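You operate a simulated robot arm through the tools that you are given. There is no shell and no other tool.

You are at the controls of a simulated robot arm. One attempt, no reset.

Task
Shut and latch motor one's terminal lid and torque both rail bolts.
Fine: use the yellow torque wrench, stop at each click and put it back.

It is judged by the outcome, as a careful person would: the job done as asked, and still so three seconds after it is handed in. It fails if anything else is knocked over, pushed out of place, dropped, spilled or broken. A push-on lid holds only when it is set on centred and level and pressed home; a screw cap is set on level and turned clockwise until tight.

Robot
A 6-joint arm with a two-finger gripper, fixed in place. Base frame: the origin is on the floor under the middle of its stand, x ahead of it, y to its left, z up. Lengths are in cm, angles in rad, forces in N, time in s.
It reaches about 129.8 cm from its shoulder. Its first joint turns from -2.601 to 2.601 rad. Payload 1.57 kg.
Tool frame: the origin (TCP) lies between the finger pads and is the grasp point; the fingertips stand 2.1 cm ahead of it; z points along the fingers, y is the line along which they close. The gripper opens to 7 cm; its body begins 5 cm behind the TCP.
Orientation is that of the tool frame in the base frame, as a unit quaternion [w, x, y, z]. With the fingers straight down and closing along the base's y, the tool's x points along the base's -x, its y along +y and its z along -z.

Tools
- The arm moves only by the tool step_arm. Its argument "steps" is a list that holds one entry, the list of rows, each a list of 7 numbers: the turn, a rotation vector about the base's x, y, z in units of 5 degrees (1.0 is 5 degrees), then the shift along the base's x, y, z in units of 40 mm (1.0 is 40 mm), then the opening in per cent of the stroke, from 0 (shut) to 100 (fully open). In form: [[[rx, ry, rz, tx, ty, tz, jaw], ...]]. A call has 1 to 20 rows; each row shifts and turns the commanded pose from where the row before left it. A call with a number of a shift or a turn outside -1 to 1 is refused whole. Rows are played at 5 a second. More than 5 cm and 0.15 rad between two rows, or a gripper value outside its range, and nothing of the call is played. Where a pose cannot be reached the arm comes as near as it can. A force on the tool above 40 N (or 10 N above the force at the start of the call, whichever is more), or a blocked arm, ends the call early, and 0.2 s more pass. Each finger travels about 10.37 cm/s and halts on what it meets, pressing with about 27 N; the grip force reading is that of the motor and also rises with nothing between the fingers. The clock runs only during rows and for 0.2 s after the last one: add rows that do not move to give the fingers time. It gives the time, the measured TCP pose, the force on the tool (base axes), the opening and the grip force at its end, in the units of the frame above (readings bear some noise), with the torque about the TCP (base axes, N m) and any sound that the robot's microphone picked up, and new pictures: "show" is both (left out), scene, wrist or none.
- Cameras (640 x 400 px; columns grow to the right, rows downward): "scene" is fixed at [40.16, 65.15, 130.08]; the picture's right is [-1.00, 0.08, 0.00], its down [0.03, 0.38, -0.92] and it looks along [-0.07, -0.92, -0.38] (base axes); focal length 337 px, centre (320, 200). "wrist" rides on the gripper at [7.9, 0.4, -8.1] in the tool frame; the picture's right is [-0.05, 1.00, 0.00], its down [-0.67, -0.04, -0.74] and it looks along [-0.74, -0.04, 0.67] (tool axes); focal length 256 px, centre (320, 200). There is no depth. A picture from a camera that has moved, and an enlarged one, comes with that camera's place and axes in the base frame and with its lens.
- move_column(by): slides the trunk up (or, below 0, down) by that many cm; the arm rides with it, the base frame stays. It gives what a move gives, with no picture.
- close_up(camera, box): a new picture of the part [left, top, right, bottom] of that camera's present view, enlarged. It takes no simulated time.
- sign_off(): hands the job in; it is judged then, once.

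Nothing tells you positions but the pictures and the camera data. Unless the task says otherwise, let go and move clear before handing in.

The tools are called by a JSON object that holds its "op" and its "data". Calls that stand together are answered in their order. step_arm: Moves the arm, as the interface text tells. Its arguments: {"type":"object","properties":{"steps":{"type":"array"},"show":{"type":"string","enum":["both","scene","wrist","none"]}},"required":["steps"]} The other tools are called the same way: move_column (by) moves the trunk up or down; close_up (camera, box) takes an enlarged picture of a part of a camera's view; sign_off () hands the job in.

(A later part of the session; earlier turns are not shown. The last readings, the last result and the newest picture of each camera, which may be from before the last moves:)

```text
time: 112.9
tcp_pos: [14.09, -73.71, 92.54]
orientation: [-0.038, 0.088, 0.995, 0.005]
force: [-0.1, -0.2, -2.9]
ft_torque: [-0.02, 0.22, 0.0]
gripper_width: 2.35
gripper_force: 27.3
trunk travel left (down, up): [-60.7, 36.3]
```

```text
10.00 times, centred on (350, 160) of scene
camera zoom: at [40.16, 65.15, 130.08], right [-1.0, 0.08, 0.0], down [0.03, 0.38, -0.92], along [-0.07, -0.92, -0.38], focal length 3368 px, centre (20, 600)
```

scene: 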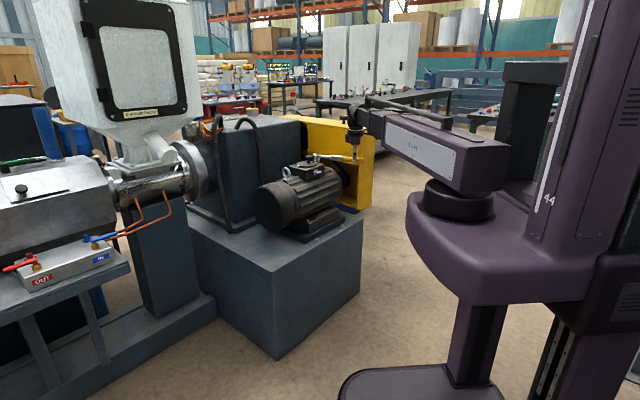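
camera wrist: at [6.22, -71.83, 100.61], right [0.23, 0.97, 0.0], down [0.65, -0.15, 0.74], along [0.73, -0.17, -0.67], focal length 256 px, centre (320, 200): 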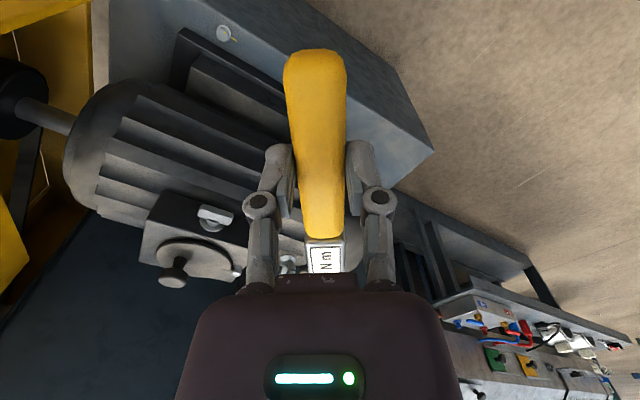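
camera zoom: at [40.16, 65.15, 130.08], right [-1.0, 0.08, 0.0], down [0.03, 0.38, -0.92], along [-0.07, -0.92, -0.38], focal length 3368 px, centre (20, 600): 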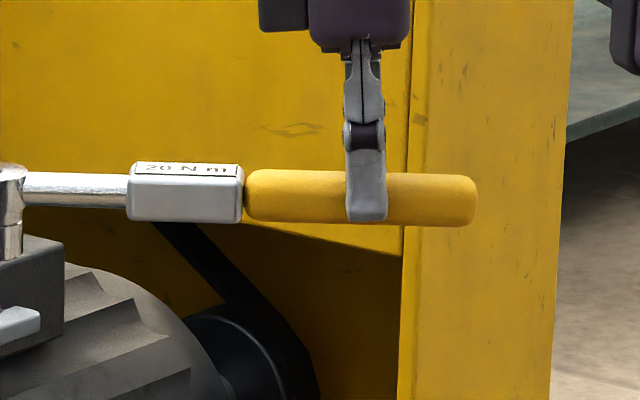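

The wrench is now level. I'll view the head and bolt A together to check alignment.

{"op": "close_up", "data": {"camera": "scene", "box": [305, 145, 355, 180]}}

{"op": "close_up", "data": {"camera": "scene", "box": [300, 225, 350, 260]}}

```text
11.43 times, centred on (330, 162) of scene
camera zoom: at [40.16, 65.15, 130.08], right [-1.0, 0.08, 0.0], down [0.03, 0.38, -0.92], along [-0.07, -0.92, -0.38], focal length 3849 px, centre (206, 629)
```

zoom: 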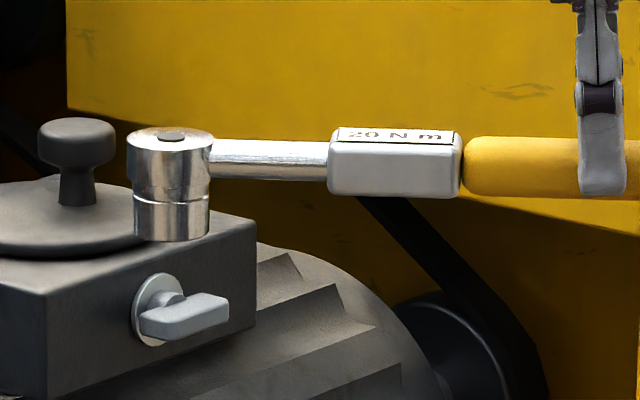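

```text
11.43 times, centred on (325, 242) of scene
camera zoom: at [40.16, 65.15, 130.08], right [-1.0, 0.08, 0.0], down [0.03, 0.38, -0.92], along [-0.07, -0.92, -0.38], focal length 3849 px, centre (263, -286)
```

zoom: 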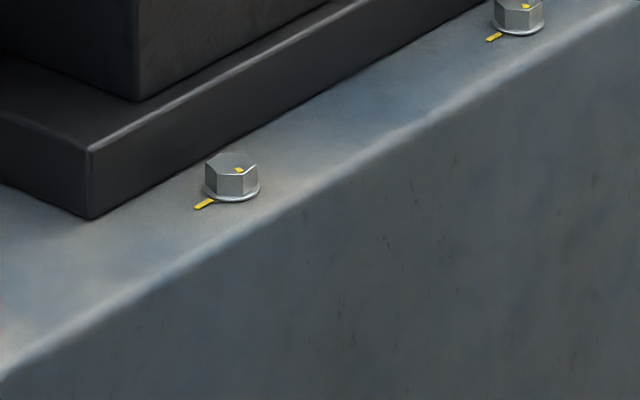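

Horizontally the socket lines up with bolt A. I'll lower to just above the bolt and check again.

{"op": "move_column", "data": {"by": -34.5}}

{"op": "close_up", "data": {"camera": "scene", "box": [300, 220, 350, 255]}}

```text
time: 116.3
tcp_pos: [14.16, -73.74, 58.09]
orientation: [-0.04, 0.088, 0.995, 0.004]
force: [0.3, -0.2, -4.0]
ft_torque: [0.06, 0.22, 0.0]
gripper_width: 2.38
gripper_force: 26.7
trunk travel left (down, up): [-26.2, 70.8]
```

```text
11.43 times, centred on (325, 238) of scene
camera zoom: at [40.16, 65.15, 130.08], right [-1.0, 0.08, 0.0], down [0.03, 0.38, -0.92], along [-0.07, -0.92, -0.38], focal length 3849 px, centre (263, -229)
```

zoom: 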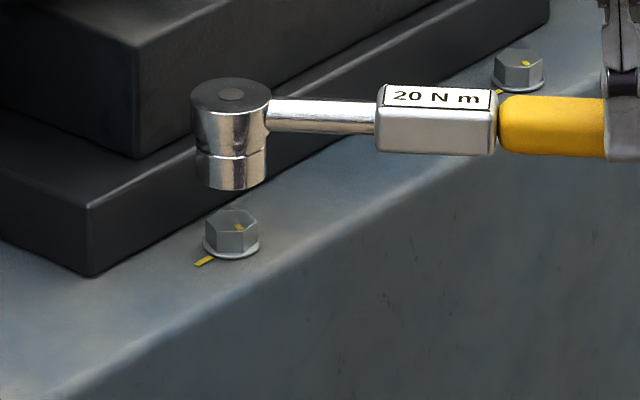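

The socket and bolt line up left-right; rows agree if the socket is ~1.8 cm above it. I'll lower 1.2 cm and look again.

{"op": "move_column", "data": {"by": -1.2}}

{"op": "close_up", "data": {"camera": "scene", "box": [310, 222, 346, 248]}}

```text
time: 116.9
tcp_pos: [14.18, -73.56, 56.89]
orientation: [-0.039, 0.088, 0.995, 0.004]
force: [1.5, 0.5, -2.4]
ft_torque: [0.04, 0.18, 0.03]
gripper_width: 2.37
gripper_force: 26.7
trunk travel left (down, up): [-25.0, 72.0]
```

```text
15.38 times, centred on (328, 235) of scene
camera zoom: at [40.16, 65.15, 130.08], right [-1.0, 0.08, 0.0], down [0.03, 0.38, -0.92], along [-0.07, -0.92, -0.38], focal length 5181 px, centre (197, -338)
```

zoom: 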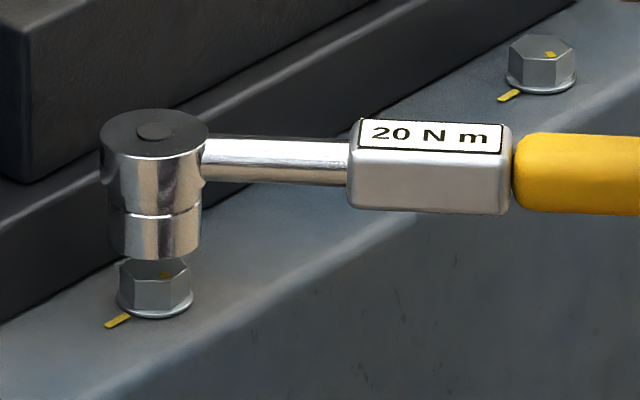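

Closing in. I'll lower by small amounts watching the force.

{"op": "move_column", "data": {"by": -0.6}}

{"op": "close_up", "data": {"camera": "scene", "box": [310, 222, 346, 248]}}

```text
time: 117.4
tcp_pos: [14.25, -73.7, 56.27]
orientation: [-0.039, 0.088, 0.995, 0.005]
force: [1.0, -0.2, -3.4]
ft_torque: [0.05, 0.22, 0.02]
gripper_width: 2.36
gripper_force: 26.9
trunk travel left (down, up): [-24.4, 72.6]
```

```text
15.38 times, centred on (328, 235) of scene
camera zoom: at [40.16, 65.15, 130.08], right [-1.0, 0.08, 0.0], down [0.03, 0.38, -0.92], along [-0.07, -0.92, -0.38], focal length 5181 px, centre (197, -338)
```

zoom: 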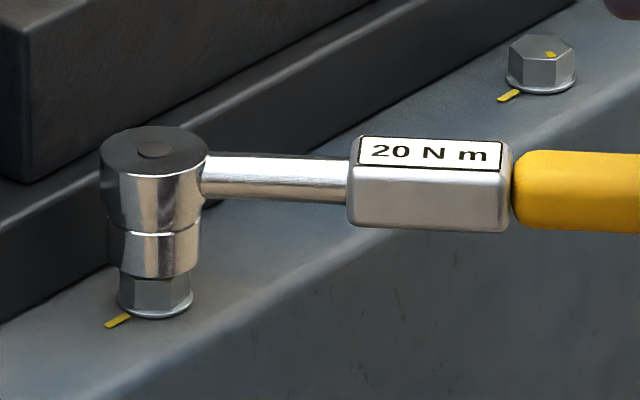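

{"op": "move_column", "data": {"by": -0.4}}

{"op": "close_up", "data": {"camera": "scene", "box": [310, 222, 346, 248]}}

```text
time: 118.0
tcp_pos: [14.21, -73.61, 55.94]
orientation: [-0.039, 0.088, 0.995, 0.003]
force: [0.3, 0.1, -2.9]
ft_torque: [0.07, 0.17, 0.0]
gripper_width: 2.41
gripper_force: 27.7
trunk travel left (down, up): [-24.0, 73.0]
```

```text
15.38 times, centred on (328, 235) of scene
camera zoom: at [40.16, 65.15, 130.08], right [-1.0, 0.08, 0.0], down [0.03, 0.38, -0.92], along [-0.07, -0.92, -0.38], focal length 5181 px, centre (197, -338)
```

zoom: 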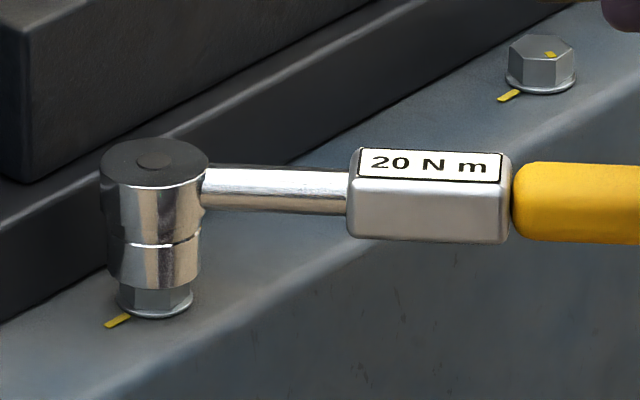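

{"op": "move_column", "data": {"by": -0.3}}

{"op": "close_up", "data": {"camera": "scene", "box": [310, 222, 346, 248]}}

```text
time: 118.5
tcp_pos: [14.0, -73.69, 55.58]
orientation: [-0.039, 0.088, 0.995, 0.003]
force: [-2.1, 0.0, 1.4]
ft_torque: [-0.05, -0.43, 0.0]
gripper_width: 2.38
gripper_force: 27.3
trunk travel left (down, up): [-23.7, 73.3]
```

```text
15.38 times, centred on (328, 235) of scene
camera zoom: at [40.16, 65.15, 130.08], right [-1.0, 0.08, 0.0], down [0.03, 0.38, -0.92], along [-0.07, -0.92, -0.38], focal length 5181 px, centre (197, -338)
```

zoom: 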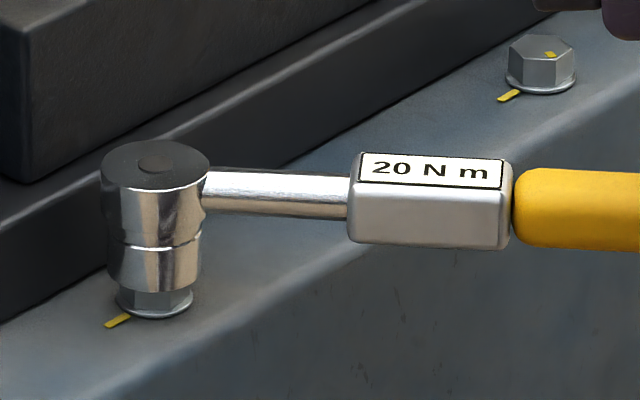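

The socket now rests lightly on the bolt head (about 4 N) without dropping over it — probably the hex isn't in line yet. I'll rotate a few degrees clockwise about the bolt axis and see.

{"op": "step_arm", "data": {"steps": [[[0, 0, -0.5, 0.033, 0.173, 0, 0], [0, 0, -0.5, 0.045, 0.17, 0, 0], [0, 0, 0, 0, 0, 0, 0]]], "show": "none"}}

{"op": "close_up", "data": {"camera": "scene", "box": [310, 222, 346, 248]}}

```text
time: 119.3
tcp_pos: [14.43, -72.09, 55.57]
orientation: [-0.039, 0.132, 0.99, 0.005]
force: [1.1, -1.3, 0.2]
ft_torque: [-0.11, -0.26, -0.07]
gripper_width: 2.38
gripper_force: 26.8
trunk travel left (down, up): [-23.7, 73.3]
```

```text
15.38 times, centred on (328, 235) of scene
camera zoom: at [40.16, 65.15, 130.08], right [-1.0, 0.08, 0.0], down [0.03, 0.38, -0.92], along [-0.07, -0.92, -0.38], focal length 5181 px, centre (197, -338)
```

zoom: 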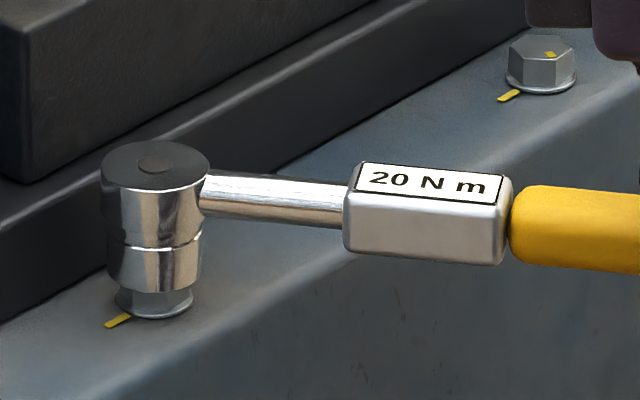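

{"op": "close_up", "data": {"camera": "scene", "box": [314, 236, 326, 244]}}

{"op": "move_column", "data": {"by": -0.3}}

{"op": "close_up", "data": {"camera": "scene", "box": [310, 222, 346, 248]}}

```text
16.00 times, centred on (320, 240) of scene
camera zoom: at [40.16, 65.15, 130.08], right [-1.0, 0.08, 0.0], down [0.03, 0.38, -0.92], along [-0.07, -0.92, -0.38], focal length 5388 px, centre (320, -440)
```

zoom: 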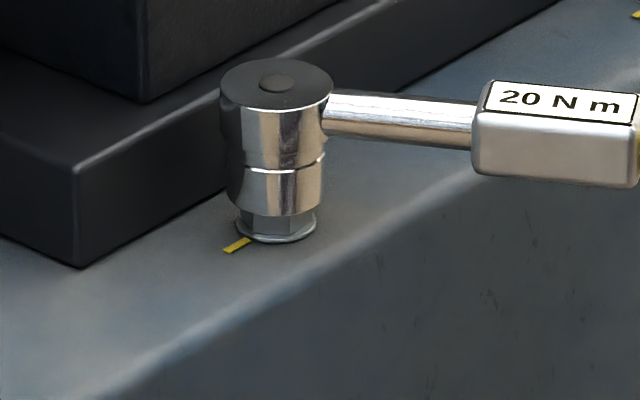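

```text
time: 119.8
tcp_pos: [14.41, -72.09, 55.25]
orientation: [-0.038, 0.132, 0.991, 0.005]
force: [-1.4, 1.0, 1.4]
ft_torque: [-0.1, -0.36, -0.01]
gripper_width: 2.39
gripper_force: 27.0
trunk travel left (down, up): [-23.4, 73.6]
```

```text
15.38 times, centred on (328, 235) of scene
camera zoom: at [40.16, 65.15, 130.08], right [-1.0, 0.08, 0.0], down [0.03, 0.38, -0.92], along [-0.07, -0.92, -0.38], focal length 5181 px, centre (197, -338)
```

zoom: 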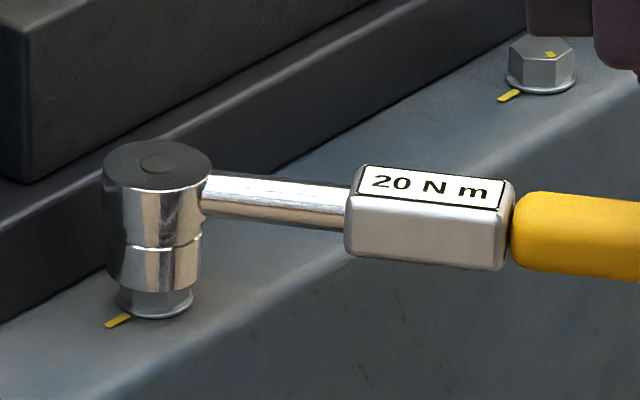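

The socket sits on top of the bolt without engaging. From the zoomed view, the bolt's hex corner points at about 172°; I'll lift slightly, shift 2 mm, re-level by 1°, and try again at exactly that angle.

{"op": "move_column", "data": {"by": 1.0}}

{"op": "step_arm", "data": {"steps": [[[0.017, 0.098, 0.72, -0.053, -0.272, 0, 0], [0.017, 0.098, 0.72, -0.053, -0.272, 0, 0], [0, 0, 0, 0, 0, 0, 0]]], "show": "none"}}

{"op": "close_up", "data": {"camera": "scene", "box": [310, 222, 346, 248]}}

```text
time: 120.4
tcp_pos: [14.55, -72.22, 56.17]
orientation: [-0.038, 0.131, 0.991, 0.006]
force: [0.2, -0.5, -3.2]
ft_torque: [0.12, 0.2, -0.01]
gripper_width: 2.36
gripper_force: 26.7
trunk travel left (down, up): [-24.4, 72.6]
```

```text
time: 121.2
tcp_pos: [14.02, -74.34, 56.29]
orientation: [-0.048, 0.067, 0.997, 0.005]
force: [0.2, -1.2, -3.0]
ft_torque: [0.05, 0.23, -0.01]
gripper_width: 2.36
gripper_force: 26.6
trunk travel left (down, up): [-24.4, 72.6]
```

```text
15.38 times, centred on (328, 235) of scene
camera zoom: at [40.16, 65.15, 130.08], right [-1.0, 0.08, 0.0], down [0.03, 0.38, -0.92], along [-0.07, -0.92, -0.38], focal length 5181 px, centre (197, -338)
```

zoom: 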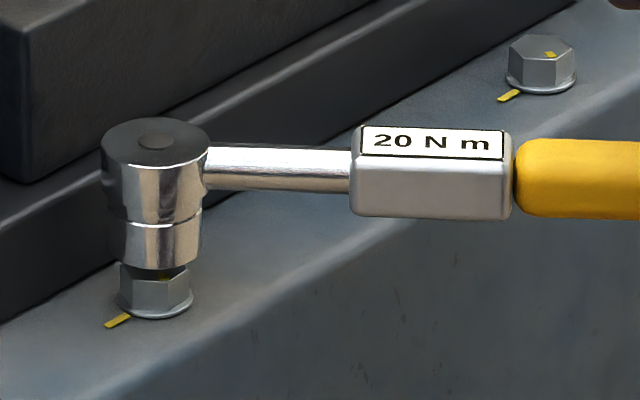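

Level and aligned. Lowering again in small steps.

{"op": "move_column", "data": {"by": -0.5}}

{"op": "move_column", "data": {"by": -0.3}}

{"op": "close_up", "data": {"camera": "scene", "box": [310, 222, 346, 248]}}

```text
time: 121.7
tcp_pos: [14.11, -74.31, 55.78]
orientation: [-0.048, 0.068, 0.997, 0.004]
force: [-0.8, 0.2, -2.6]
ft_torque: [0.03, 0.19, 0.03]
gripper_width: 2.38
gripper_force: 27.6
trunk travel left (down, up): [-23.9, 73.1]
```

```text
time: 122.2
tcp_pos: [13.95, -74.32, 55.56]
orientation: [-0.047, 0.069, 0.996, 0.004]
force: [-0.9, 0.1, 2.5]
ft_torque: [-0.14, -0.51, -0.09]
gripper_width: 2.37
gripper_force: 26.8
trunk travel left (down, up): [-23.6, 73.4]
```

```text
15.38 times, centred on (328, 235) of scene
camera zoom: at [40.16, 65.15, 130.08], right [-1.0, 0.08, 0.0], down [0.03, 0.38, -0.92], along [-0.07, -0.92, -0.38], focal length 5181 px, centre (197, -338)
```

zoom: 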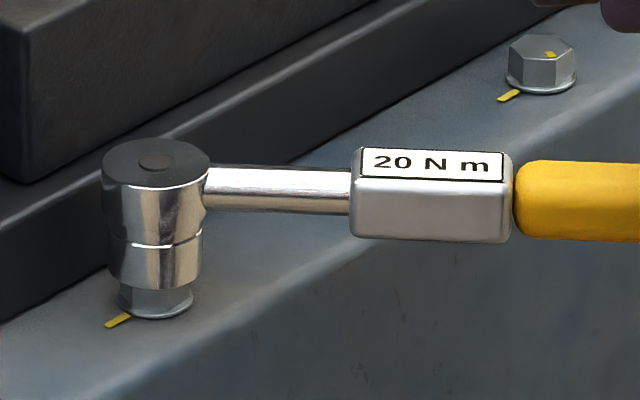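

Still only resting on top. I'll rotate slowly about the bolt axis with this light contact and watch for the socket dropping over the hex.

{"op": "step_arm", "data": {"steps": [[[0, 0, -0.5, 0.028, 0.173, 0, 0], [0, 0, -0.5, 0.035, 0.172, 0, 0], [0, 0, -0.5, 0.045, 0.17, 0, 0], [0, 0, -0.5, 0.05, 0.17, 0, 0]]], "show": "none"}}

{"op": "step_arm", "data": {"steps": [[[0, 0, -0.5, 0.06, 0.164, 0, 0], [0, 0, -0.5, 0.063, 0.164, 0, 0]]], "show": "none"}}

{"op": "step_arm", "data": {"steps": [[[0, 0, -0.5, 0.073, 0.16, 0, 0], [0, 0, -0.5, 0.077, 0.158, 0, 0]]], "show": "none"}}

{"op": "step_arm", "data": {"steps": [[[0, 0, -0.5, 0.088, 0.153, 0, 0], [0, 0, -0.5, 0.092, 0.15, 0, 0]]], "show": "none"}}

{"op": "step_arm", "data": {"steps": [[[0, 0, -0.5, 0.1, 0.145, 0, 0], [0, 0, -0.5, 0.103, 0.14, 0, 0]]], "show": "none"}}

{"op": "close_up", "data": {"camera": "scene", "box": [310, 222, 346, 248]}}

```text
time: 123.2
tcp_pos: [14.48, -71.64, 55.53]
orientation: [-0.047, 0.156, 0.987, 0.008]
force: [-1.1, 0.1, -1.6]
ft_torque: [-0.01, -0.07, 0.02]
gripper_width: 2.39
gripper_force: 26.6
trunk travel left (down, up): [-23.6, 73.4]
```

```text
time: 123.8
tcp_pos: [15.13, -70.37, 55.42]
orientation: [-0.046, 0.199, 0.979, 0.011]
force: [0.9, -3.5, -1.6]
ft_torque: [-0.13, 0.03, -0.45]
gripper_width: 2.37
gripper_force: 27.2
trunk travel left (down, up): [-23.6, 73.4]
```

```text
time: 124.4
tcp_pos: [15.78, -69.08, 55.55]
orientation: [-0.046, 0.241, 0.969, 0.012]
force: [1.5, -1.3, -1.8]
ft_torque: [-0.02, -0.05, 0.02]
gripper_width: 2.35
gripper_force: 26.9
trunk travel left (down, up): [-23.6, 73.4]
```

```text
time: 125.0
tcp_pos: [16.44, -67.83, 55.5]
orientation: [-0.045, 0.282, 0.958, 0.015]
force: [-2.3, -0.1, -1.1]
ft_torque: [-0.04, 0.01, 0.01]
gripper_width: 2.38
gripper_force: 26.8
trunk travel left (down, up): [-23.6, 73.4]
```

```text
time: 125.6
tcp_pos: [17.26, -66.64, 55.53]
orientation: [-0.045, 0.325, 0.945, 0.016]
force: [-3.4, -0.6, -2.0]
ft_torque: [-0.01, 0.19, -0.32]
gripper_width: 2.36
gripper_force: 27.1
trunk travel left (down, up): [-23.6, 73.4]
```

```text
15.38 times, centred on (328, 235) of scene
camera zoom: at [40.16, 65.15, 130.08], right [-1.0, 0.08, 0.0], down [0.03, 0.38, -0.92], along [-0.07, -0.92, -0.38], focal length 5181 px, centre (197, -338)
```

zoom: 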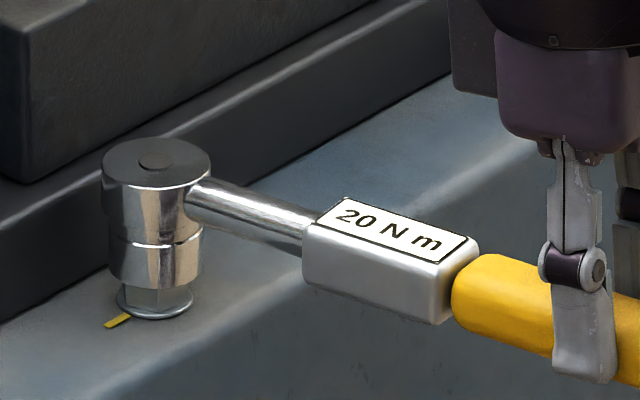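

The torque about vertical showed −0.45 and now −0.32 N·m at times: possibly the bolt is turning with the wrench. Looking closer at the bolt.

{"op": "close_up", "data": {"camera": "scene", "box": [312, 234, 328, 244]}}

{"op": "close_up", "data": {"camera": "wrist", "box": [0, 0, 640, 400]}}

```text
16.00 times, centred on (320, 239) of scene
camera zoom: at [40.16, 65.15, 130.08], right [-1.0, 0.08, 0.0], down [0.03, 0.38, -0.92], along [-0.07, -0.92, -0.38], focal length 5388 px, centre (320, -424)
```

zoom: 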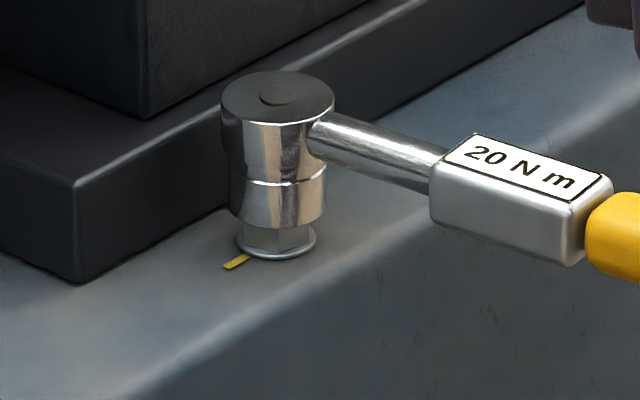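

```text
1.00 times, centred on (320, 200) of wrist (not enlarged: the box is as wide or as high as the picture)
camera zoom: at [11.82, -61.93, 64.32], right [0.66, 0.76, 0.0], down [0.56, -0.48, 0.68], along [0.51, -0.45, -0.74], focal length 256 px, centre (320, 200)
```

zoom: 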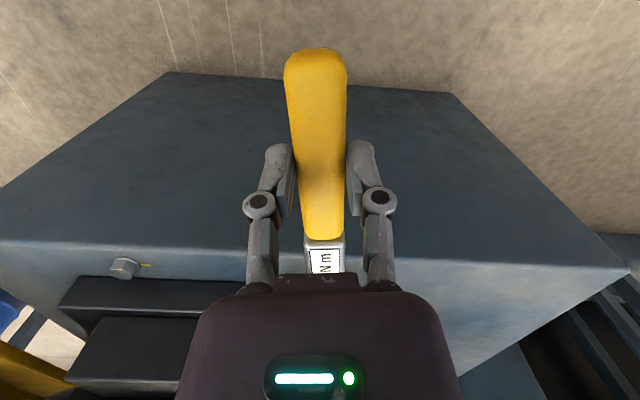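

The bolt's hex has indeed turned with the wrench (a corner now faces the camera), so the socket is driving it. I'll continue clockwise in small increments, listening for the click.

{"op": "step_arm", "data": {"steps": [[[0, 0, -0.5, 0.1125, 0.1375, 0, 0], [0, 0, -0.5, 0.1175, 0.13, 0, 0]]], "show": "none"}}

{"op": "close_up", "data": {"camera": "scene", "box": [310, 222, 346, 248]}}

```text
time: 126.2
tcp_pos: [18.25, -65.63, 55.49]
orientation: [-0.045, 0.364, 0.93, 0.019]
force: [-3.0, 3.7, -2.2]
ft_torque: [0.21, 0.23, 0.1]
gripper_width: 2.34
gripper_force: 27.6
trunk travel left (down, up): [-23.6, 73.4]
```

```text
15.38 times, centred on (328, 235) of scene
camera zoom: at [40.16, 65.15, 130.08], right [-1.0, 0.08, 0.0], down [0.03, 0.38, -0.92], along [-0.07, -0.92, -0.38], focal length 5181 px, centre (197, -338)
```

zoom: 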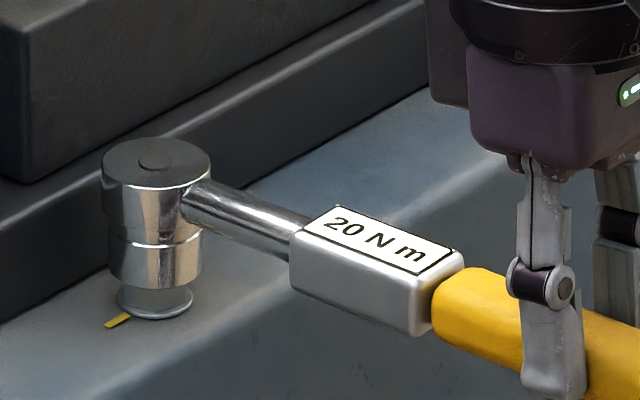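

I'll press down gently to see whether the socket seats further at this angle.

{"op": "move_column", "data": {"by": -0.4}}

{"op": "close_up", "data": {"camera": "scene", "box": [310, 222, 346, 248]}}

```text
time: 126.8
tcp_pos: [18.16, -65.62, 55.15]
orientation: [-0.045, 0.366, 0.929, 0.018]
force: [-7.9, 6.9, 1.1]
ft_torque: [-0.14, -0.04, -0.1]
gripper_width: 2.39
gripper_force: 27.3
trunk travel left (down, up): [-23.2, 73.8]
```

```text
15.38 times, centred on (328, 235) of scene
camera zoom: at [40.16, 65.15, 130.08], right [-1.0, 0.08, 0.0], down [0.03, 0.38, -0.92], along [-0.07, -0.92, -0.38], focal length 5181 px, centre (197, -338)
```

zoom: 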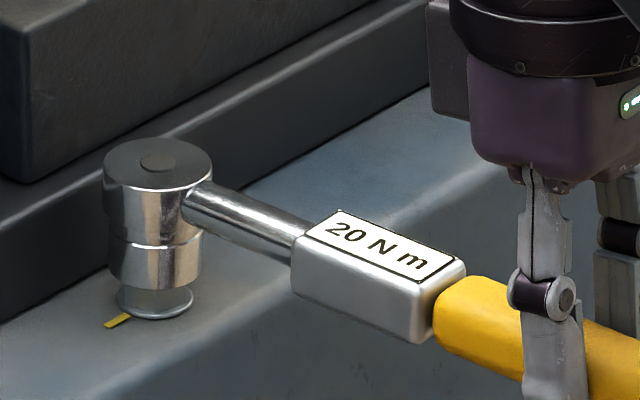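

There's a sideways reaction along the handle, so the head is held by the bolt laterally. I'll relieve the press, and zoom to read the bolt's hex orientation.

{"op": "move_column", "data": {"by": 0.35}}

{"op": "close_up", "data": {"camera": "scene", "box": [316, 238, 326, 244]}}

```text
time: 127.3
tcp_pos: [18.17, -65.57, 55.46]
orientation: [-0.045, 0.366, 0.93, 0.019]
force: [-6.7, 5.3, -3.9]
ft_torque: [0.41, 0.51, -0.11]
gripper_width: 2.41
gripper_force: 26.9
trunk travel left (down, up): [-23.5, 73.5]
```

```text
16.00 times, centred on (321, 241) of scene
camera zoom: at [40.16, 65.15, 130.08], right [-1.0, 0.08, 0.0], down [0.03, 0.38, -0.92], along [-0.07, -0.92, -0.38], focal length 5388 px, centre (304, -456)
```

zoom: 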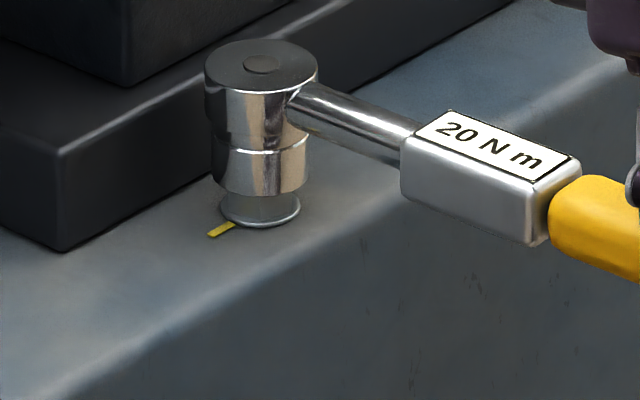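

The lateral force stays even with no vertical load, so the socket is truly engaged and I'm holding it slightly too close to the bolt. I'll relax outward 2 mm along the handle.

{"op": "step_arm", "data": {"steps": [[[0, 0, 0, -0.037, 0.034, 0, 0], [0, 0, 0, 0, 0, 0, 0]]], "show": "none"}}

```text
time: 127.9
tcp_pos: [18.18, -65.68, 55.4]
orientation: [-0.043, 0.365, 0.93, 0.018]
force: [4.4, -6.4, -3.4]
ft_torque: [-0.14, -0.11, -0.18]
gripper_width: 2.39
gripper_force: 27.6
trunk travel left (down, up): [-23.5, 73.5]
```

The force reversed, so the socket is definitely captured on the bolt and the right radius is about 1 mm further out than I used. I'll centre that and continue turning clockwise in small steps.

{"op": "step_arm", "data": {"steps": [[[0, 0, 0, 0.016, -0.015, 0, 0], [0, 0, -0.5, 0.1225, 0.125, 0, 0], [0, 0, -0.5, 0.1275, 0.12, 0, 0], [0, 0, 0, 0, 0, 0, 0]]], "show": "none"}}

```text
time: 128.9
tcp_pos: [19.19, -64.57, 55.48]
orientation: [-0.044, 0.406, 0.913, 0.02]
force: [2.8, -3.7, 0.1]
ft_torque: [-0.3, -0.25, -0.09]
gripper_width: 2.38
gripper_force: 26.6
trunk travel left (down, up): [-23.5, 73.5]
```

Tangential load is still near zero. Continuing.

{"op": "step_arm", "data": {"steps": [[[0, 0, -0.5, 0.1325, 0.115, 0, 0], [0, 0, -0.5, 0.1375, 0.11, 0, 0], [0, 0, 0, 0, 0, 0, 0]]], "show": "none"}}

{"op": "close_up", "data": {"camera": "scene", "box": [316, 238, 326, 244]}}

```text
time: 129.7
tcp_pos: [20.29, -63.85, 55.41]
orientation: [-0.043, 0.445, 0.894, 0.022]
force: [0.2, -0.3, -2.1]
ft_torque: [0.01, -0.02, 0.12]
gripper_width: 2.37
gripper_force: 27.1
trunk travel left (down, up): [-23.5, 73.5]
```

```text
16.00 times, centred on (321, 241) of scene
camera zoom: at [40.16, 65.15, 130.08], right [-1.0, 0.08, 0.0], down [0.03, 0.38, -0.92], along [-0.07, -0.92, -0.38], focal length 5388 px, centre (304, -456)
```

zoom: 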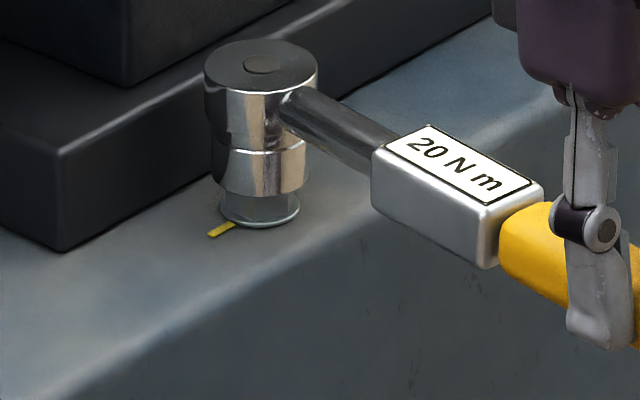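

The hex is turning with the wrench and no force builds yet. Continuing.

{"op": "step_arm", "data": {"steps": [[[0, 0, -0.5, 0.1425, 0.1025, 0, 0], [0, 0, -0.5, 0.1475, 0.095, 0, 0], [0, 0, 0, 0, 0, 0, 0]]], "show": "none"}}

{"op": "step_arm", "data": {"steps": [[[0, 0, -0.5, 0.15, 0.09, 0, 0], [0, 0, -0.5, 0.155, 0.085, 0, 0], [0, 0, 0, 0, 0, 0, 0]]], "show": "none"}}

```text
time: 130.5
tcp_pos: [21.45, -63.02, 55.5]
orientation: [-0.041, 0.484, 0.874, 0.023]
force: [0.4, -3.6, -3.0]
ft_torque: [-0.02, 0.04, -0.05]
gripper_width: 2.36
gripper_force: 27.2
trunk travel left (down, up): [-23.5, 73.5]
```

```text
time: 131.3
tcp_pos: [22.76, -62.29, 55.41]
orientation: [-0.04, 0.522, 0.852, 0.025]
force: [0.0, -5.9, -2.2]
ft_torque: [-0.27, -0.04, -0.21]
gripper_width: 2.37
gripper_force: 27.6
trunk travel left (down, up): [-23.5, 73.5]
```

A small resisting force appears (~2.7 N tangential). Continuing with smaller steps.

{"op": "step_arm", "data": {"steps": [[[0, 0, -0.5, 0.1575, 0.075, 0, 0], [0, 0, 0, 0, 0, 0, 0]]], "show": "none"}}

{"op": "step_arm", "data": {"steps": [[[0, 0, -0.5, 0.1625, 0.07, 0, 0], [0, 0, 0, 0, 0, 0, 0]]], "show": "none"}}

{"op": "close_up", "data": {"camera": "scene", "box": [316, 238, 326, 244]}}

```text
time: 131.9
tcp_pos: [23.3, -61.97, 55.37]
orientation: [-0.039, 0.54, 0.84, 0.026]
force: [2.4, -8.9, -1.8]
ft_torque: [-0.4, -0.06, -0.1]
gripper_width: 2.38
gripper_force: 26.6
trunk travel left (down, up): [-23.5, 73.5]
```

```text
time: 132.5
tcp_pos: [23.95, -61.72, 55.48]
orientation: [-0.039, 0.558, 0.828, 0.026]
force: [2.6, -7.2, -2.9]
ft_torque: [-0.35, -0.1, 0.16]
gripper_width: 2.4
gripper_force: 27.1
trunk travel left (down, up): [-23.5, 73.5]
```

```text
16.00 times, centred on (321, 241) of scene
camera zoom: at [40.16, 65.15, 130.08], right [-1.0, 0.08, 0.0], down [0.03, 0.38, -0.92], along [-0.07, -0.92, -0.38], focal length 5388 px, centre (304, -456)
```

zoom: 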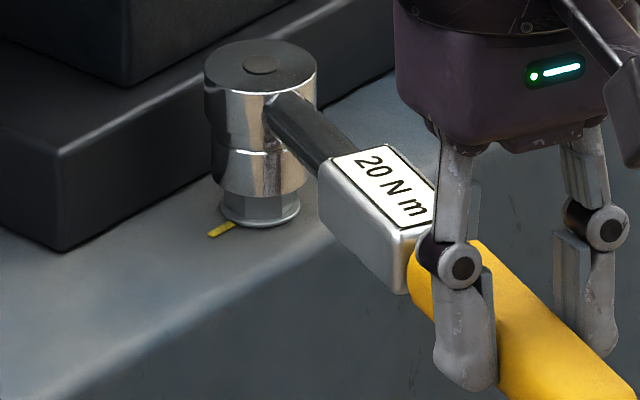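

Radial pull of ~7 N shows I'm drifting slightly outward; I'll correct that while continuing.

{"op": "step_arm", "data": {"steps": [[[0, 0, -0.5, 0.1725, 0.044, 0, 0], [0, 0, 0, 0, 0, 0, 0]]], "show": "none"}}

{"op": "step_arm", "data": {"steps": [[[0, 0, -0.5, 0.165, 0.045, 0, 0], [0, 0, 0, 0, 0, 0, 0]]], "show": "none"}}

```text
time: 133.1
tcp_pos: [24.65, -61.38, 55.51]
orientation: [-0.038, 0.577, 0.816, 0.029]
force: [-2.5, -0.6, -2.4]
ft_torque: [0.06, 0.11, -0.27]
gripper_width: 2.36
gripper_force: 26.5
trunk travel left (down, up): [-23.5, 73.5]
```

```text
time: 133.7
tcp_pos: [25.24, -61.11, 55.47]
orientation: [-0.039, 0.594, 0.803, 0.03]
force: [-5.1, 6.0, -3.5]
ft_torque: [0.45, 0.25, -0.2]
gripper_width: 2.37
gripper_force: 27.4
trunk travel left (down, up): [-23.5, 73.5]
```

{"op": "step_arm", "data": {"steps": [[[0, 0, -0.5, 0.165, 0.0645, 0, 0], [0, 0, 0, 0, 0, 0, 0]]], "show": "none"}}

{"op": "close_up", "data": {"camera": "scene", "box": [316, 238, 326, 244]}}

```text
time: 134.3
tcp_pos: [25.92, -60.94, 55.49]
orientation: [-0.038, 0.611, 0.79, 0.029]
force: [-3.8, 4.4, -3.7]
ft_torque: [0.42, 0.2, -0.09]
gripper_width: 2.37
gripper_force: 26.9
trunk travel left (down, up): [-23.5, 73.5]
```

```text
16.00 times, centred on (321, 241) of scene
camera zoom: at [40.16, 65.15, 130.08], right [-1.0, 0.08, 0.0], down [0.03, 0.38, -0.92], along [-0.07, -0.92, -0.38], focal length 5388 px, centre (304, -456)
```

zoom: 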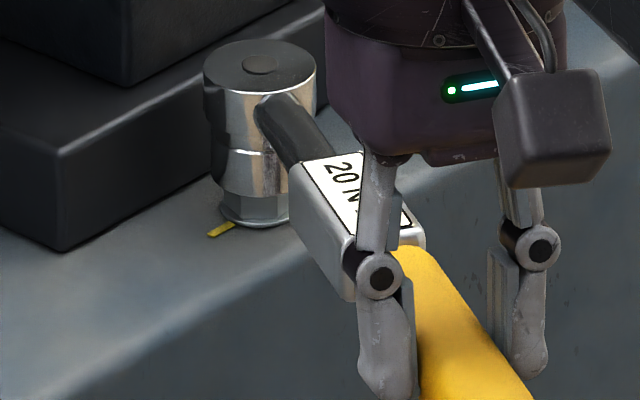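

{"op": "step_arm", "data": {"steps": [[[0, 0, -0.5, 0.168, 0.047, 0, 0], [0, 0, 0, 0, 0, 0, 0]]], "show": "none"}}

{"op": "step_arm", "data": {"steps": [[[0, 0, -0.5, 0.1725, 0.0325, 0, 0], [0, 0, 0, 0, 0, 0, 0]]], "show": "none"}}

```text
time: 134.9
tcp_pos: [26.61, -60.86, 55.52]
orientation: [-0.037, 0.628, 0.777, 0.03]
force: [0.6, 4.8, -0.9]
ft_torque: [0.07, 0.01, 0.09]
gripper_width: 2.35
gripper_force: 26.8
trunk travel left (down, up): [-23.5, 73.5]
```

```text
time: 135.5
tcp_pos: [27.4, -60.8, 55.45]
orientation: [-0.035, 0.645, 0.763, 0.031]
force: [0.3, 3.6, -1.0]
ft_torque: [-0.06, -0.06, 0.1]
gripper_width: 2.38
gripper_force: 27.0
trunk travel left (down, up): [-23.5, 73.5]
```

{"op": "close_up", "data": {"camera": "scene", "box": [310, 236, 324, 245]}}

```text
16.00 times, centred on (317, 240) of scene
camera zoom: at [40.16, 65.15, 130.08], right [-1.0, 0.08, 0.0], down [0.03, 0.38, -0.92], along [-0.07, -0.92, -0.38], focal length 5388 px, centre (368, -448)
```

zoom: 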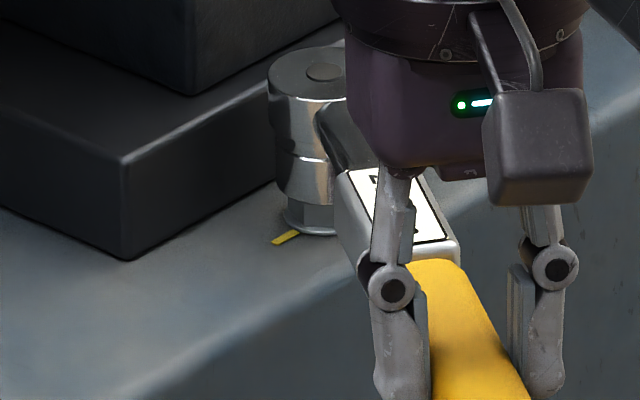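

The gripper now blocks the scene camera's view of the bolt. I'll lift the wrench off by 3 cm, swing back to the starting angle, and read the bolt's paint mark.

{"op": "move_column", "data": {"by": 3}}

{"op": "step_arm", "data": {"steps": [[[0, 0, 1, -0.3625, -0.065, 0, 0], [0, 0, 1, -0.335, -0.1025, 0, 0], [0, 0, 1, -0.3275, -0.1325, 0, 0], [0, 0, 1, -0.3125, -0.16, 0, 0], [0, 0, 1, -0.2975, -0.185, 0, 0], [0, 0, 1, -0.28, -0.2125, 0, 0], [0, 0, 1, -0.26, -0.235, 0, 0], [0, 0, 1, -0.24, -0.255, 0, 0], [0, 0, 1, -0.2175, -0.2775, 0, 0], [0, 0, 1, -0.19, -0.295, 0, 0], [0, 0, 1, -0.165, -0.31, 0, 0], [0, 0, 1, -0.1375, -0.3225, 0, 0], [0, 0, 1, -0.1075, -0.335, 0, 0], [0, 0, 1, -0.08, -0.3425, 0, 0], [0, 0, 0, 0, 0, 0, 0]]], "show": "none"}}

{"op": "close_up", "data": {"camera": "scene", "box": [306, 222, 342, 248]}}

```text
time: 136.2
tcp_pos: [27.33, -60.73, 58.42]
orientation: [-0.036, 0.645, 0.763, 0.032]
force: [0.2, -0.5, -3.0]
ft_torque: [0.22, 0.03, 0.01]
gripper_width: 2.37
gripper_force: 27.1
trunk travel left (down, up): [-26.5, 70.5]
```

```text
time: 139.4
tcp_pos: [14.01, -73.74, 58.5]
orientation: [-0.048, 0.09, 0.995, 0.006]
force: [-0.6, 0.7, -2.5]
ft_torque: [0.0, 0.22, 0.01]
gripper_width: 2.36
gripper_force: 27.0
trunk travel left (down, up): [-26.5, 70.5]
```

```text
15.38 times, centred on (324, 235) of scene
camera zoom: at [40.16, 65.15, 130.08], right [-1.0, 0.08, 0.0], down [0.03, 0.38, -0.92], along [-0.07, -0.92, -0.38], focal length 5181 px, centre (258, -338)
```

zoom: 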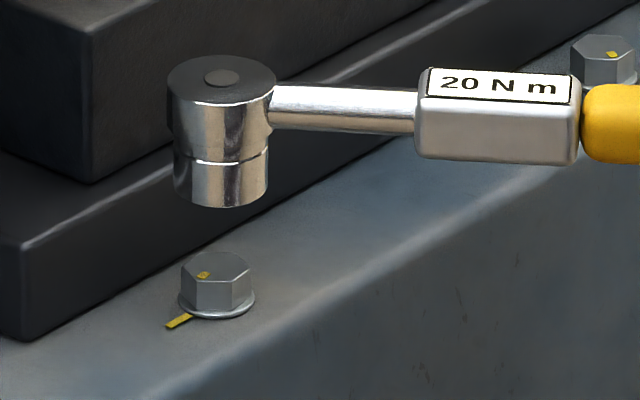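

Excellent news: the bolt has turned with the wrench — its paint dot moved ~64° and is now nearly at the plinth line. No click yet, so it still needs the final tightening. I'll re-engage at a fresh angle and continue.

{"op": "step_arm", "data": {"steps": [[[0, 0, -0.95, 0.0875, 0.3225, 0, 0], [0, 0, -0.95, 0.0875, 0.3225, 0, 0], [0, 0, 0, 0, 0, 0, 0]]], "show": "none"}}

{"op": "move_column", "data": {"by": -2.6}}

{"op": "move_column", "data": {"by": -0.35}}

{"op": "close_up", "data": {"camera": "scene", "box": [306, 222, 342, 248]}}

```text
time: 140.2
tcp_pos: [14.6, -71.15, 58.47]
orientation: [-0.046, 0.172, 0.984, 0.009]
force: [-0.1, 0.1, -2.5]
ft_torque: [0.07, 0.19, 0.03]
gripper_width: 2.39
gripper_force: 26.9
trunk travel left (down, up): [-26.5, 70.5]
```

```text
time: 141.0
tcp_pos: [14.73, -71.09, 55.9]
orientation: [-0.046, 0.173, 0.984, 0.009]
force: [-0.3, -0.9, -2.4]
ft_torque: [0.06, 0.15, 0.01]
gripper_width: 2.34
gripper_force: 27.0
trunk travel left (down, up): [-23.9, 73.1]
```

```text
time: 141.5
tcp_pos: [14.69, -71.05, 55.51]
orientation: [-0.046, 0.172, 0.984, 0.008]
force: [-0.7, 0.7, 0.0]
ft_torque: [-0.14, -0.3, 0.0]
gripper_width: 2.38
gripper_force: 27.1
trunk travel left (down, up): [-23.6, 73.4]
```

```text
15.38 times, centred on (324, 235) of scene
camera zoom: at [40.16, 65.15, 130.08], right [-1.0, 0.08, 0.0], down [0.03, 0.38, -0.92], along [-0.07, -0.92, -0.38], focal length 5181 px, centre (258, -338)
```

zoom: 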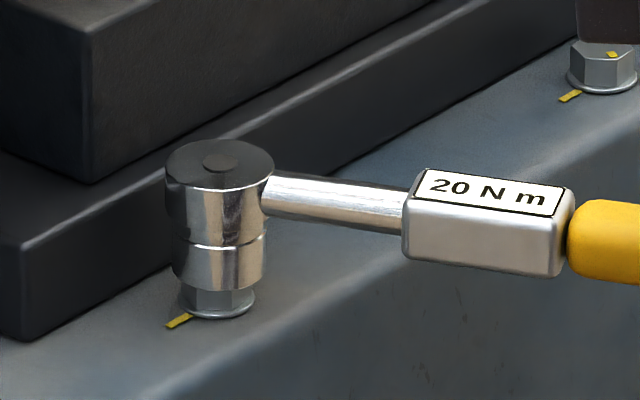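

Resting on the bolt again. Turning clockwise in small steps and watching the force and sound.

{"op": "step_arm", "data": {"steps": [[[0, 0, -0.5, 0.065, 0.1625, 0, 0], [0, 0, -0.5, 0.07, 0.16, 0, 0], [0, 0, 0, 0, 0, 0, 0]]], "show": "none"}}

{"op": "step_arm", "data": {"steps": [[[0, 0, -0.5, 0.0775, 0.1575, 0, 0], [0, 0, 0, 0, 0, 0, 0]]], "show": "none"}}

{"op": "step_arm", "data": {"steps": [[[0, 0, -0.5, 0.085, 0.155, 0, 0], [0, 0, 0, 0, 0, 0, 0]]], "show": "none"}}

```text
time: 142.3
tcp_pos: [15.34, -69.77, 55.51]
orientation: [-0.045, 0.216, 0.975, 0.011]
force: [-0.9, -1.6, -0.4]
ft_torque: [-0.17, -0.13, -0.32]
gripper_width: 2.34
gripper_force: 27.0
trunk travel left (down, up): [-23.6, 73.4]
```

```text
time: 142.9
tcp_pos: [15.57, -69.1, 55.5]
orientation: [-0.047, 0.235, 0.971, 0.012]
force: [-0.5, -0.8, -1.5]
ft_torque: [-0.05, -0.06, 0.02]
gripper_width: 2.36
gripper_force: 27.0
trunk travel left (down, up): [-23.6, 73.4]
```

```text
time: 143.5
tcp_pos: [16.09, -68.38, 55.41]
orientation: [-0.046, 0.258, 0.965, 0.013]
force: [0.6, 0.7, -1.4]
ft_torque: [0.0, 0.01, -0.1]
gripper_width: 2.38
gripper_force: 26.9
trunk travel left (down, up): [-23.6, 73.4]
```

{"op": "close_up", "data": {"camera": "scene", "box": [306, 222, 342, 248]}}

```text
15.38 times, centred on (324, 235) of scene
camera zoom: at [40.16, 65.15, 130.08], right [-1.0, 0.08, 0.0], down [0.03, 0.38, -0.92], along [-0.07, -0.92, -0.38], focal length 5181 px, centre (258, -338)
```

zoom: 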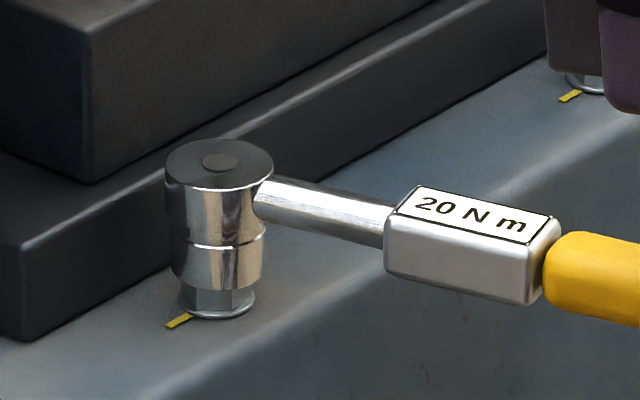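

{"op": "close_up", "data": {"camera": "scene", "box": [312, 236, 324, 244]}}

```text
16.00 times, centred on (318, 240) of scene
camera zoom: at [40.16, 65.15, 130.08], right [-1.0, 0.08, 0.0], down [0.03, 0.38, -0.92], along [-0.07, -0.92, -0.38], focal length 5388 px, centre (352, -440)
```

zoom: 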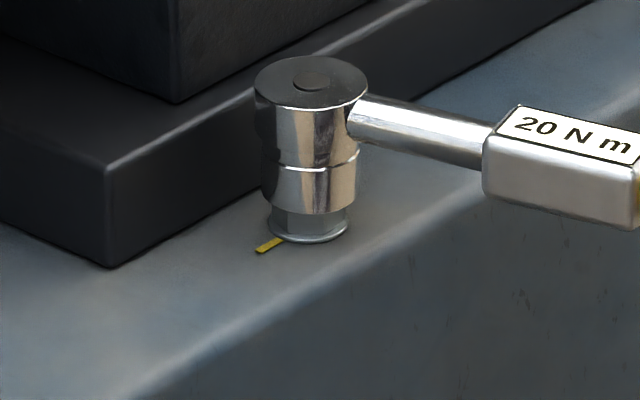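

I'll continue a few more small steps and watch for rising resistance.

{"op": "step_arm", "data": {"steps": [[[0, 0, -0.5, 0.09, 0.15, 0, 0], [0, 0, 0, 0, 0, 0, 0]]], "show": "none"}}

{"op": "step_arm", "data": {"steps": [[[0, 0, -0.5, 0.0975, 0.145, 0, 0], [0, 0, 0, 0, 0, 0, 0]]], "show": "none"}}

{"op": "close_up", "data": {"camera": "scene", "box": [312, 236, 324, 244]}}

```text
time: 144.1
tcp_pos: [16.23, -67.95, 55.49]
orientation: [-0.045, 0.279, 0.959, 0.014]
force: [-1.5, 0.9, -1.7]
ft_torque: [0.05, 0.03, 0.16]
gripper_width: 2.35
gripper_force: 26.8
trunk travel left (down, up): [-23.6, 73.4]
```

```text
time: 144.7
tcp_pos: [16.65, -67.38, 55.58]
orientation: [-0.046, 0.299, 0.953, 0.016]
force: [-2.7, 3.5, -2.0]
ft_torque: [0.12, 0.09, 0.22]
gripper_width: 2.38
gripper_force: 27.3
trunk travel left (down, up): [-23.6, 73.4]
```

```text
16.00 times, centred on (318, 240) of scene
camera zoom: at [40.16, 65.15, 130.08], right [-1.0, 0.08, 0.0], down [0.03, 0.38, -0.92], along [-0.07, -0.92, -0.38], focal length 5388 px, centre (352, -440)
```

zoom: 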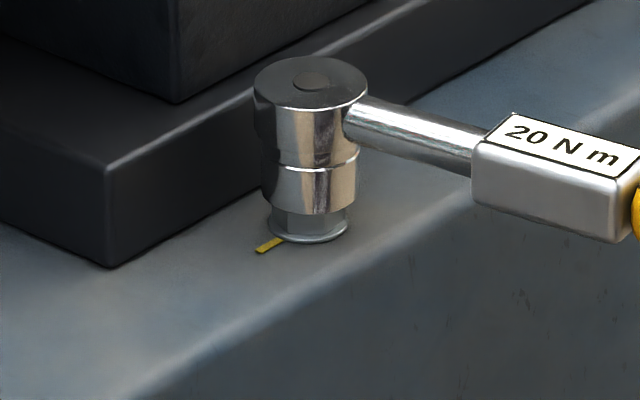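

There's lateral lock again (engaged). I'll null the side force and try to lower the socket deeper over the hex.

{"op": "step_arm", "data": {"steps": [[[0, 0, 0, -0.011, 0.007, 0, 0], [0, 0, 0, 0, 0, 0, 0]]], "show": "none"}}

{"op": "move_column", "data": {"by": -0.3}}

{"op": "close_up", "data": {"camera": "scene", "box": [312, 236, 324, 244]}}

```text
time: 145.3
tcp_pos: [16.62, -67.28, 55.5]
orientation: [-0.045, 0.299, 0.953, 0.015]
force: [-1.4, 1.0, -1.5]
ft_torque: [0.08, 0.08, 0.04]
gripper_width: 2.36
gripper_force: 27.7
trunk travel left (down, up): [-23.6, 73.4]
```

```text
time: 145.8
tcp_pos: [16.59, -67.33, 55.31]
orientation: [-0.045, 0.3, 0.953, 0.016]
force: [-2.3, 2.6, 1.9]
ft_torque: [-0.29, -0.31, 0.06]
gripper_width: 2.39
gripper_force: 27.1
trunk travel left (down, up): [-23.3, 73.7]
```

```text
16.00 times, centred on (318, 240) of scene
camera zoom: at [40.16, 65.15, 130.08], right [-1.0, 0.08, 0.0], down [0.03, 0.38, -0.92], along [-0.07, -0.92, -0.38], focal length 5388 px, centre (352, -440)
```

zoom: 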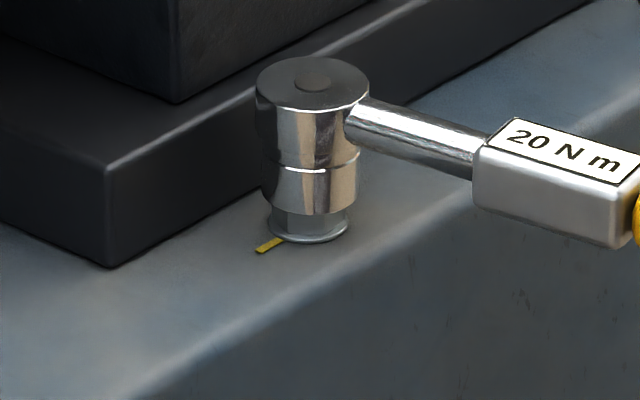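

It bottoms out at about 2 mm of overlap with the hex top, which was enough to drive it before. I'll keep a slight down-load and continue turning.

{"op": "step_arm", "data": {"steps": [[[0, 0, -0.5, 0.105, 0.1425, 0, 0], [0, 0, 0, 0, 0, 0, 0]]], "show": "none"}}

{"op": "step_arm", "data": {"steps": [[[0, 0, -0.5, 0.11, 0.1375, 0, 0], [0, 0, 0, 0, 0, 0, 0]]], "show": "none"}}

{"op": "close_up", "data": {"camera": "scene", "box": [312, 236, 324, 244]}}

```text
time: 146.4
tcp_pos: [17.09, -66.66, 55.25]
orientation: [-0.046, 0.32, 0.946, 0.016]
force: [-4.5, 3.3, 0.7]
ft_torque: [-0.11, 0.05, -0.3]
gripper_width: 2.37
gripper_force: 26.6
trunk travel left (down, up): [-23.3, 73.7]
```

```text
time: 147.0
tcp_pos: [17.41, -66.2, 55.23]
orientation: [-0.045, 0.341, 0.939, 0.017]
force: [-5.6, 4.9, -0.6]
ft_torque: [0.17, 0.18, 0.05]
gripper_width: 2.36
gripper_force: 26.8
trunk travel left (down, up): [-23.3, 73.7]
```

```text
16.00 times, centred on (318, 240) of scene
camera zoom: at [40.16, 65.15, 130.08], right [-1.0, 0.08, 0.0], down [0.03, 0.38, -0.92], along [-0.07, -0.92, -0.38], focal length 5388 px, centre (352, -440)
```

zoom: 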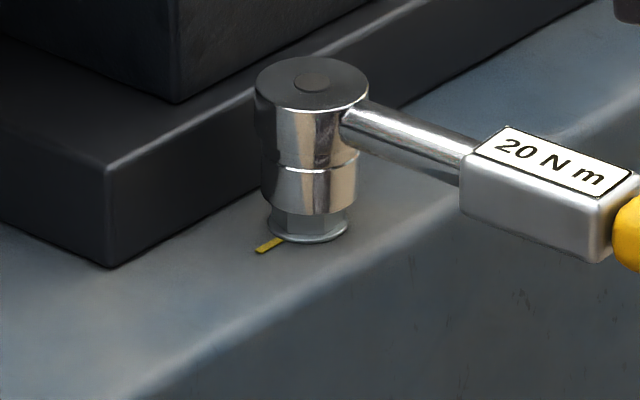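

I'll lift briefly to read the bolt's dot.

{"op": "move_column", "data": {"by": 3}}

{"op": "close_up", "data": {"camera": "scene", "box": [312, 234, 328, 244]}}

```text
time: 147.8
tcp_pos: [17.53, -66.2, 58.28]
orientation: [-0.044, 0.341, 0.939, 0.017]
force: [0.2, -0.3, -3.7]
ft_torque: [0.11, 0.17, -0.04]
gripper_width: 2.36
gripper_force: 27.4
trunk travel left (down, up): [-26.3, 70.7]
```

```text
16.00 times, centred on (320, 239) of scene
camera zoom: at [40.16, 65.15, 130.08], right [-1.0, 0.08, 0.0], down [0.03, 0.38, -0.92], along [-0.07, -0.92, -0.38], focal length 5388 px, centre (320, -424)
```

zoom: 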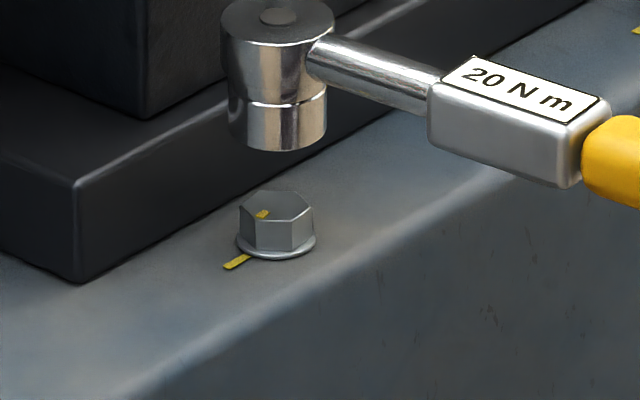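

The dot is now exactly in line with the plinth mark and did not move in this last pass: the loose bolt was dragged round to its snug position, and the socket has only been riding on top of the hex. I need to find the angle where the socket drops over the hex. I'll lower with a light spring-load and sweep on slowly.

{"op": "move_column", "data": {"by": -3.2}}

{"op": "close_up", "data": {"camera": "scene", "box": [312, 234, 328, 244]}}

```text
time: 148.5
tcp_pos: [17.56, -66.23, 54.95]
orientation: [-0.045, 0.342, 0.939, 0.017]
force: [-2.4, 3.7, -5.7]
ft_torque: [0.48, 0.53, 0.16]
gripper_width: 2.37
gripper_force: 26.6
trunk travel left (down, up): [-23.1, 73.9]
```

```text
16.00 times, centred on (320, 239) of scene
camera zoom: at [40.16, 65.15, 130.08], right [-1.0, 0.08, 0.0], down [0.03, 0.38, -0.92], along [-0.07, -0.92, -0.38], focal length 5388 px, centre (320, -424)
```

zoom: 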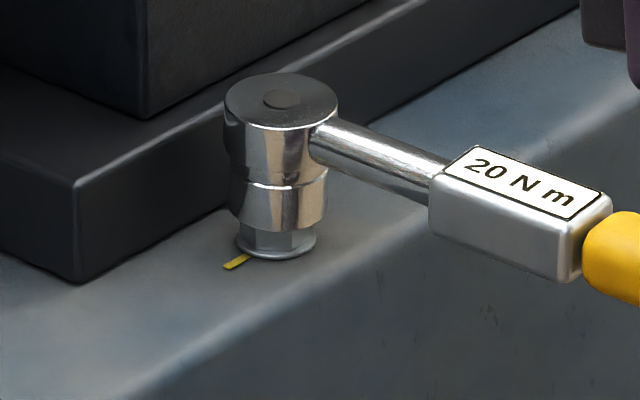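

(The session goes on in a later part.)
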